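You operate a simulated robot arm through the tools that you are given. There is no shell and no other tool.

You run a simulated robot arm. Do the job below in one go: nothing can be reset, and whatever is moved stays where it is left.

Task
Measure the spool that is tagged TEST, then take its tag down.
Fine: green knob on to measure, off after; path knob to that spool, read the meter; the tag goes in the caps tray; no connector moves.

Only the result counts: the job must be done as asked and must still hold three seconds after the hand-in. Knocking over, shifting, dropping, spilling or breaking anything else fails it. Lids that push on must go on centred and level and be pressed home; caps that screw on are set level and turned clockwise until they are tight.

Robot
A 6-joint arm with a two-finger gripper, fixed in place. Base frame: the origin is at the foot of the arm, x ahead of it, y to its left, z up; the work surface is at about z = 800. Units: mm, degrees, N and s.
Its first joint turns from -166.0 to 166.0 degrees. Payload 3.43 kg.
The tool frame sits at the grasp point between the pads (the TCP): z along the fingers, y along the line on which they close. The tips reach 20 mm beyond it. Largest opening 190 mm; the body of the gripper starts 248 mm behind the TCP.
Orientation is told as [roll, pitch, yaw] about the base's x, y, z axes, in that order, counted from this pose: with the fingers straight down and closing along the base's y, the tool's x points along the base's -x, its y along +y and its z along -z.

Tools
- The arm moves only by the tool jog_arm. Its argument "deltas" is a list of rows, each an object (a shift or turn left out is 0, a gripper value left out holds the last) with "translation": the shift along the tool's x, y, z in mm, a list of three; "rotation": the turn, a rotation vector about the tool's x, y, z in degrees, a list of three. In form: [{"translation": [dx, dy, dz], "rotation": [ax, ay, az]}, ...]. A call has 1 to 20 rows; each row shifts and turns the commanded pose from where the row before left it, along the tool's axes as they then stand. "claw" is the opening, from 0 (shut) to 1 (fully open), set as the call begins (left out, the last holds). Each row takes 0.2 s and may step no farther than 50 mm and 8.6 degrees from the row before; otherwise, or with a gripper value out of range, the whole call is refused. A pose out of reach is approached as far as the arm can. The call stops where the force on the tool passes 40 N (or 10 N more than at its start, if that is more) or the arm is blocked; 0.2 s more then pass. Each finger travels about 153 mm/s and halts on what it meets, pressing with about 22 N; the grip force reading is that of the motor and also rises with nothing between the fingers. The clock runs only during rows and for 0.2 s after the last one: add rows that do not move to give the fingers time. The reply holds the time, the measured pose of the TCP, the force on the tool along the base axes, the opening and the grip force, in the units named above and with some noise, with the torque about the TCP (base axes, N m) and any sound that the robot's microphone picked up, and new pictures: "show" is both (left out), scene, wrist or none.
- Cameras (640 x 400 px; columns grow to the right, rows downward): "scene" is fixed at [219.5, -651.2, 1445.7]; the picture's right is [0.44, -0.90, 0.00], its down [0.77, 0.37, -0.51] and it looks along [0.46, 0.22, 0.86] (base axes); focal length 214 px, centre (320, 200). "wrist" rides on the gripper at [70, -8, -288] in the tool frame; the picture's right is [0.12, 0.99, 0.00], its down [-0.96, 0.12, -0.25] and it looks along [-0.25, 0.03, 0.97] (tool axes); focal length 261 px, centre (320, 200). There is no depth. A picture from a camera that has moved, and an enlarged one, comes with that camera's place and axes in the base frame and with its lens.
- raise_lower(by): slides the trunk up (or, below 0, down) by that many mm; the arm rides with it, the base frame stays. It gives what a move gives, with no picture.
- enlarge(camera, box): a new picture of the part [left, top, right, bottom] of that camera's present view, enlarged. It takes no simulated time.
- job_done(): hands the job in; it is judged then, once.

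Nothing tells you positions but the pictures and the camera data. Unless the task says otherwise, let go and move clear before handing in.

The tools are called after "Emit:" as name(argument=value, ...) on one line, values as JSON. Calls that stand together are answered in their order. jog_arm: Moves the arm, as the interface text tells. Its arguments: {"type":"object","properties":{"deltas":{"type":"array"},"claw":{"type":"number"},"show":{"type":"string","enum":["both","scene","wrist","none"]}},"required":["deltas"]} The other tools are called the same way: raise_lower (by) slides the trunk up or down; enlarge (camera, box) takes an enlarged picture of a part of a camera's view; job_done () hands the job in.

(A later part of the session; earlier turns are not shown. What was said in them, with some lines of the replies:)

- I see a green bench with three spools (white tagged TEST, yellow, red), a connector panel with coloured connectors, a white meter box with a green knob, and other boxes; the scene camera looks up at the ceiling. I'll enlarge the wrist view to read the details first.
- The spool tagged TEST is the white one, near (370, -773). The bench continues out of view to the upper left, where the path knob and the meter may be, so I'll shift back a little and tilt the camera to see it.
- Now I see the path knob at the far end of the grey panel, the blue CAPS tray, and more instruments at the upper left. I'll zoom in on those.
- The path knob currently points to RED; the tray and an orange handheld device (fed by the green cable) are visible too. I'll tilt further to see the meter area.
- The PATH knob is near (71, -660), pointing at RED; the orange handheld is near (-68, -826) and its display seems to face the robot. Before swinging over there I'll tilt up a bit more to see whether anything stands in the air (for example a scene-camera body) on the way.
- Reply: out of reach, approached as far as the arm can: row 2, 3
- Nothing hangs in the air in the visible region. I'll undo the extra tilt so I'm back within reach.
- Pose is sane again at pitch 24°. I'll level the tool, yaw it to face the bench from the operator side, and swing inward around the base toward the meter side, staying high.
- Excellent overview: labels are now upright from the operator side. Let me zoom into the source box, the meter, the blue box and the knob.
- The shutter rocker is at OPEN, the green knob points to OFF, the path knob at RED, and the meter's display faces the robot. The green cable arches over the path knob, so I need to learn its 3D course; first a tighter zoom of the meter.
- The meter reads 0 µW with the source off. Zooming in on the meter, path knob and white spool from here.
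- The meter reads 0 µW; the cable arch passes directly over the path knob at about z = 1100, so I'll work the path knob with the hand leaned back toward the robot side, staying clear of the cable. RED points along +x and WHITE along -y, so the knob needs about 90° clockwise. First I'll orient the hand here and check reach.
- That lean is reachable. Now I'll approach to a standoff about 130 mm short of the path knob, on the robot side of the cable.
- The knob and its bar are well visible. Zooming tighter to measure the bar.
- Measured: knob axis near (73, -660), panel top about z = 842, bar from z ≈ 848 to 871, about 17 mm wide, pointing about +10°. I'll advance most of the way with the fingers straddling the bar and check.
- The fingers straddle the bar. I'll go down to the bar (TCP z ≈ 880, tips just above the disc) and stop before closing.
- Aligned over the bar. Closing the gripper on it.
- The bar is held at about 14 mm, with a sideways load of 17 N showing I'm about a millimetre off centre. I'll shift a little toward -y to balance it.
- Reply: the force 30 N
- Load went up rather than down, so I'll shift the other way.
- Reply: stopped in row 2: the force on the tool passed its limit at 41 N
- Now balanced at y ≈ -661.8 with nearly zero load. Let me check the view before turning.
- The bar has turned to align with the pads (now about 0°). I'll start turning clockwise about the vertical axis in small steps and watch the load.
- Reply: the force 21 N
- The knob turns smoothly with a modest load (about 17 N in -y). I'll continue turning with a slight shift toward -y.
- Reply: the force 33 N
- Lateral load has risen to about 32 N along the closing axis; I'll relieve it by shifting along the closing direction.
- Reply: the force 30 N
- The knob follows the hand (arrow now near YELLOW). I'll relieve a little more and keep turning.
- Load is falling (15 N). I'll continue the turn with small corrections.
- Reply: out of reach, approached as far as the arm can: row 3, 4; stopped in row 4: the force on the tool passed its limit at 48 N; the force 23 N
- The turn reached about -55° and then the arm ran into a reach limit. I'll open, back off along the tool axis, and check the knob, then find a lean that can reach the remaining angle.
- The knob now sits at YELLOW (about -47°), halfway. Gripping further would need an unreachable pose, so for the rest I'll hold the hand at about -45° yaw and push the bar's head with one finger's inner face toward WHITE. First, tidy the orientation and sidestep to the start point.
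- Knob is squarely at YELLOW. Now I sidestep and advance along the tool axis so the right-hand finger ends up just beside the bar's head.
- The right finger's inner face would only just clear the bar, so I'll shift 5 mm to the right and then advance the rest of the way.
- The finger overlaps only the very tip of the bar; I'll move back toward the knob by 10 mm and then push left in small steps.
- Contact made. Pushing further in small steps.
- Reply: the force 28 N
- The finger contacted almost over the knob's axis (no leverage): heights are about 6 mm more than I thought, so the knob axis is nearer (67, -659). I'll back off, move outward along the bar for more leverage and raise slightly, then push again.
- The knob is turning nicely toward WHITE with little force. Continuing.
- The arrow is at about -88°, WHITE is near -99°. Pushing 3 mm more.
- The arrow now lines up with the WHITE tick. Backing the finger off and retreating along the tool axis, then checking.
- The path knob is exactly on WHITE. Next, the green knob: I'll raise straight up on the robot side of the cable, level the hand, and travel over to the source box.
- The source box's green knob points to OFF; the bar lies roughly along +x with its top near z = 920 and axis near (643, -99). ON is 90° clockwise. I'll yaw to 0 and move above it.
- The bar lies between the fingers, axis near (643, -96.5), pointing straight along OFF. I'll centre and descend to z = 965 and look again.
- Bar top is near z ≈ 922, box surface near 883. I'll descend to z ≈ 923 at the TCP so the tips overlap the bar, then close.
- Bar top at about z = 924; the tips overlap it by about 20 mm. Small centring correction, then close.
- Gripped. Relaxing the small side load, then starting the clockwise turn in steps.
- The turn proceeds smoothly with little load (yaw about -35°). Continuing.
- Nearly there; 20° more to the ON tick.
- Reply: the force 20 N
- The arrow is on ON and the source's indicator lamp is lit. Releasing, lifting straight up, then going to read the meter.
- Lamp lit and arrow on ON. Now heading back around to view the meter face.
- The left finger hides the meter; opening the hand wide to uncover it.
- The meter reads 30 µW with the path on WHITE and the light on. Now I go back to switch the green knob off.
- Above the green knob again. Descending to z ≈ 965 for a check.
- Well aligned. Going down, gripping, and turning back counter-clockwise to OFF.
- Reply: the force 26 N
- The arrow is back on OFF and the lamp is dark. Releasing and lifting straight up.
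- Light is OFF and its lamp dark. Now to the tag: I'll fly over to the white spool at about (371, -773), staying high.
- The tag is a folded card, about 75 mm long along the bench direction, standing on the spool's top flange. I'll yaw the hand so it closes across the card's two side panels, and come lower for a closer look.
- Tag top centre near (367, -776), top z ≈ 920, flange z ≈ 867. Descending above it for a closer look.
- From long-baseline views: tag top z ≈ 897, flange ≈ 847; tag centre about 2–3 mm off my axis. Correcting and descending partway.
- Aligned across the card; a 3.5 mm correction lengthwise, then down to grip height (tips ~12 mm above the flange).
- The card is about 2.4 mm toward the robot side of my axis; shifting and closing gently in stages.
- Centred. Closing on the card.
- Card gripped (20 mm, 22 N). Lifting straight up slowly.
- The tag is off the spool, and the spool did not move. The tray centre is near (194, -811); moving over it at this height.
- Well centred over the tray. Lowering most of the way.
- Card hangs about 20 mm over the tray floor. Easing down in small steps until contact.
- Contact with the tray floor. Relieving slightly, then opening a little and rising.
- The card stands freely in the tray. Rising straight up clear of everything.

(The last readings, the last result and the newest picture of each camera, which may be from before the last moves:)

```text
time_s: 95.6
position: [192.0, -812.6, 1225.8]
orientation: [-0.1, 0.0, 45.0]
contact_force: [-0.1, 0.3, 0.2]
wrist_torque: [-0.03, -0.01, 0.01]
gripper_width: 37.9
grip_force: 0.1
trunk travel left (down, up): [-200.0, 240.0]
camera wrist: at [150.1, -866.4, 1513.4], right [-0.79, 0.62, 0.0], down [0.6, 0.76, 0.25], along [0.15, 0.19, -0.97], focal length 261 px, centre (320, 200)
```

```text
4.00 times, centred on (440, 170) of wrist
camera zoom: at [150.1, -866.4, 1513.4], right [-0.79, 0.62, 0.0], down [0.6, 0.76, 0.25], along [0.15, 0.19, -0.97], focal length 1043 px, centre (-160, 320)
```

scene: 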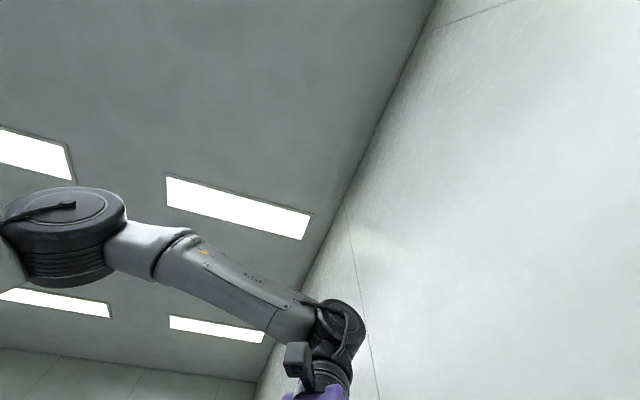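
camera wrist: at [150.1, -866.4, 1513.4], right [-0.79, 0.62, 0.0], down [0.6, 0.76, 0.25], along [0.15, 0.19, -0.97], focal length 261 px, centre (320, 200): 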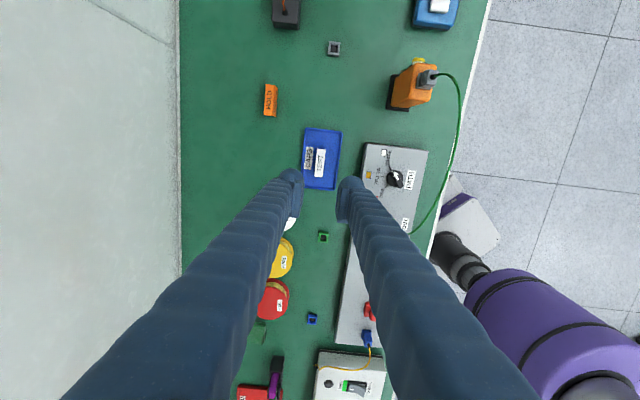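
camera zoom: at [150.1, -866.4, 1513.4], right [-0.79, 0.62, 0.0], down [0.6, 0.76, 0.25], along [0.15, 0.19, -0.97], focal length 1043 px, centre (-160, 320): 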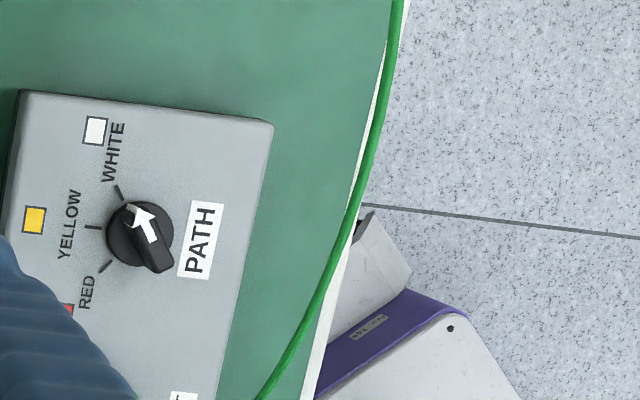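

The tag stands in the CAPS tray and the path arrow is on WHITE. A last check of the spools, the green knob and the meter from here with the hand opened.

Emit:
jog_arm(deltas=[{"translation": [-40, 0, 0]}, {"translation": [-40, 0, 0]}, {"translation": [-40, 0, 0]}, {"translation": [-40, 0, 0]}], claw=1.0, show="wrist")

Emit:
enlarge(camera="wrist", box=[240, 60, 400, 160])

Emit:
enlarge(camera="wrist", box=[300, 220, 460, 320])

Emit:
enlarge(camera="wrist", box=[340, 80, 500, 180])

```text
time_s: 96.6
position: [308.6, -695.2, 1228.8]
orientation: [-0.2, 0.0, 45.1]
contact_force: [0.4, 0.6, 0.7]
wrist_torque: [-0.07, 0.07, 0.0]
gripper_width: 189.7
grip_force: 0.0
trunk travel left (down, up): [-200.0, 240.0]
camera wrist: at [265.7, -749.3, 1516.6], right [-0.79, 0.62, 0.0], down [0.6, 0.76, 0.25], along [0.15, 0.19, -0.97], focal length 261 px, centre (320, 200)
```

wrist: 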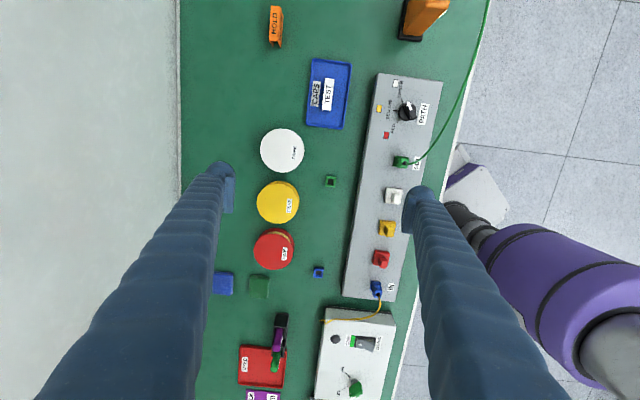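

```text
4.00 times, centred on (320, 110) of wrist
camera zoom: at [265.7, -749.3, 1516.6], right [-0.79, 0.62, 0.0], down [0.6, 0.76, 0.25], along [0.15, 0.19, -0.97], focal length 1043 px, centre (320, 560)
```

zoom: 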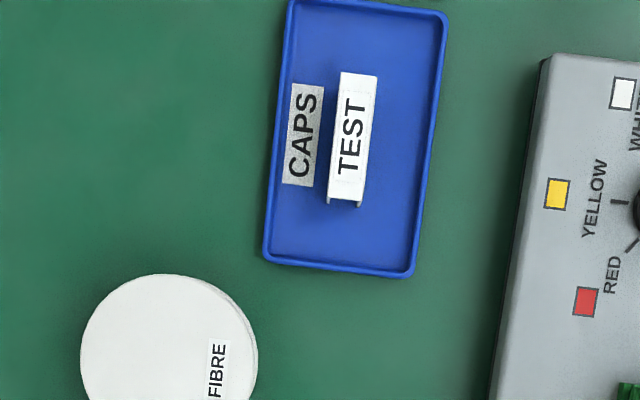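

```text
4.00 times, centred on (380, 270) of wrist
camera zoom: at [265.7, -749.3, 1516.6], right [-0.79, 0.62, 0.0], down [0.6, 0.76, 0.25], along [0.15, 0.19, -0.97], focal length 1043 px, centre (80, -80)
```

zoom: 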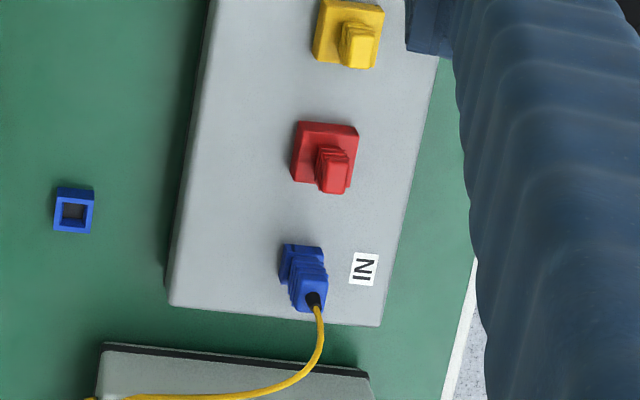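

```text
4.00 times, centred on (420, 130) of wrist
camera zoom: at [265.7, -749.3, 1516.6], right [-0.79, 0.62, 0.0], down [0.6, 0.76, 0.25], along [0.15, 0.19, -0.97], focal length 1043 px, centre (-80, 480)
```

zoom: 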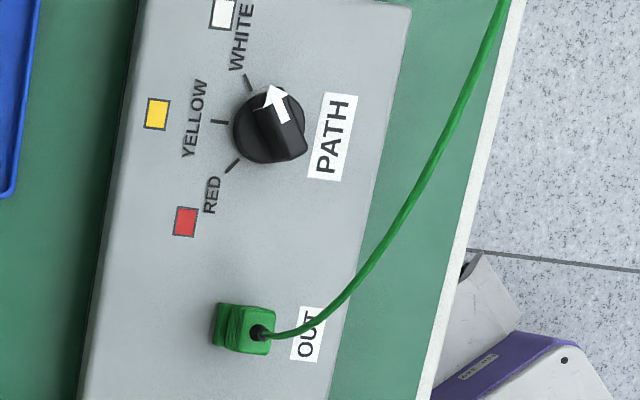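

Spools, connectors and cables are all in place. One last look at the green knob.

Emit:
enlarge(camera="wrist", box=[310, 310, 454, 400])

```text
4.44 times, centred on (382, 355) of wrist
camera zoom: at [265.7, -749.3, 1516.6], right [-0.79, 0.62, 0.0], down [0.6, 0.76, 0.25], along [0.15, 0.19, -0.97], focal length 1158 px, centre (44, -489)
```

zoom: 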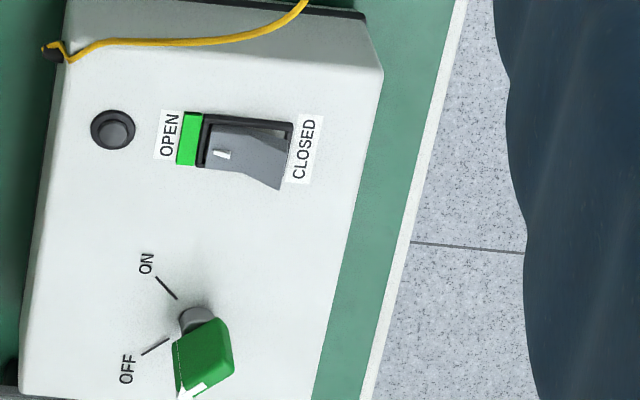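

The light is off with its lamp dark, the path knob is on WHITE, the meter was read at 30 µW, and the TEST tag stands in the CAPS tray with the hand clear. Handing in.

Emit:
job_done()

```text
The job is handed in.
```

I measured the spool tagged TEST (the white one) at **30 µW**, and its tag is now standing in the CAPS tray. The job is handed in; no verdict came back.

- **Measurement:** I set the path knob to WHITE, turned the green knob on, and the meter went from 0 to 30 µW.
- **Light:** I turned the green knob back to OFF, and the lamp on the light box is dark. I did not look at the meter again after that.
- **Path knob:** It is still on WHITE. It had pointed to RED at the start.
- **Everything else:** In the final views the connectors, cables and spools were all in place. The shutter stayed at OPEN, as I found it.
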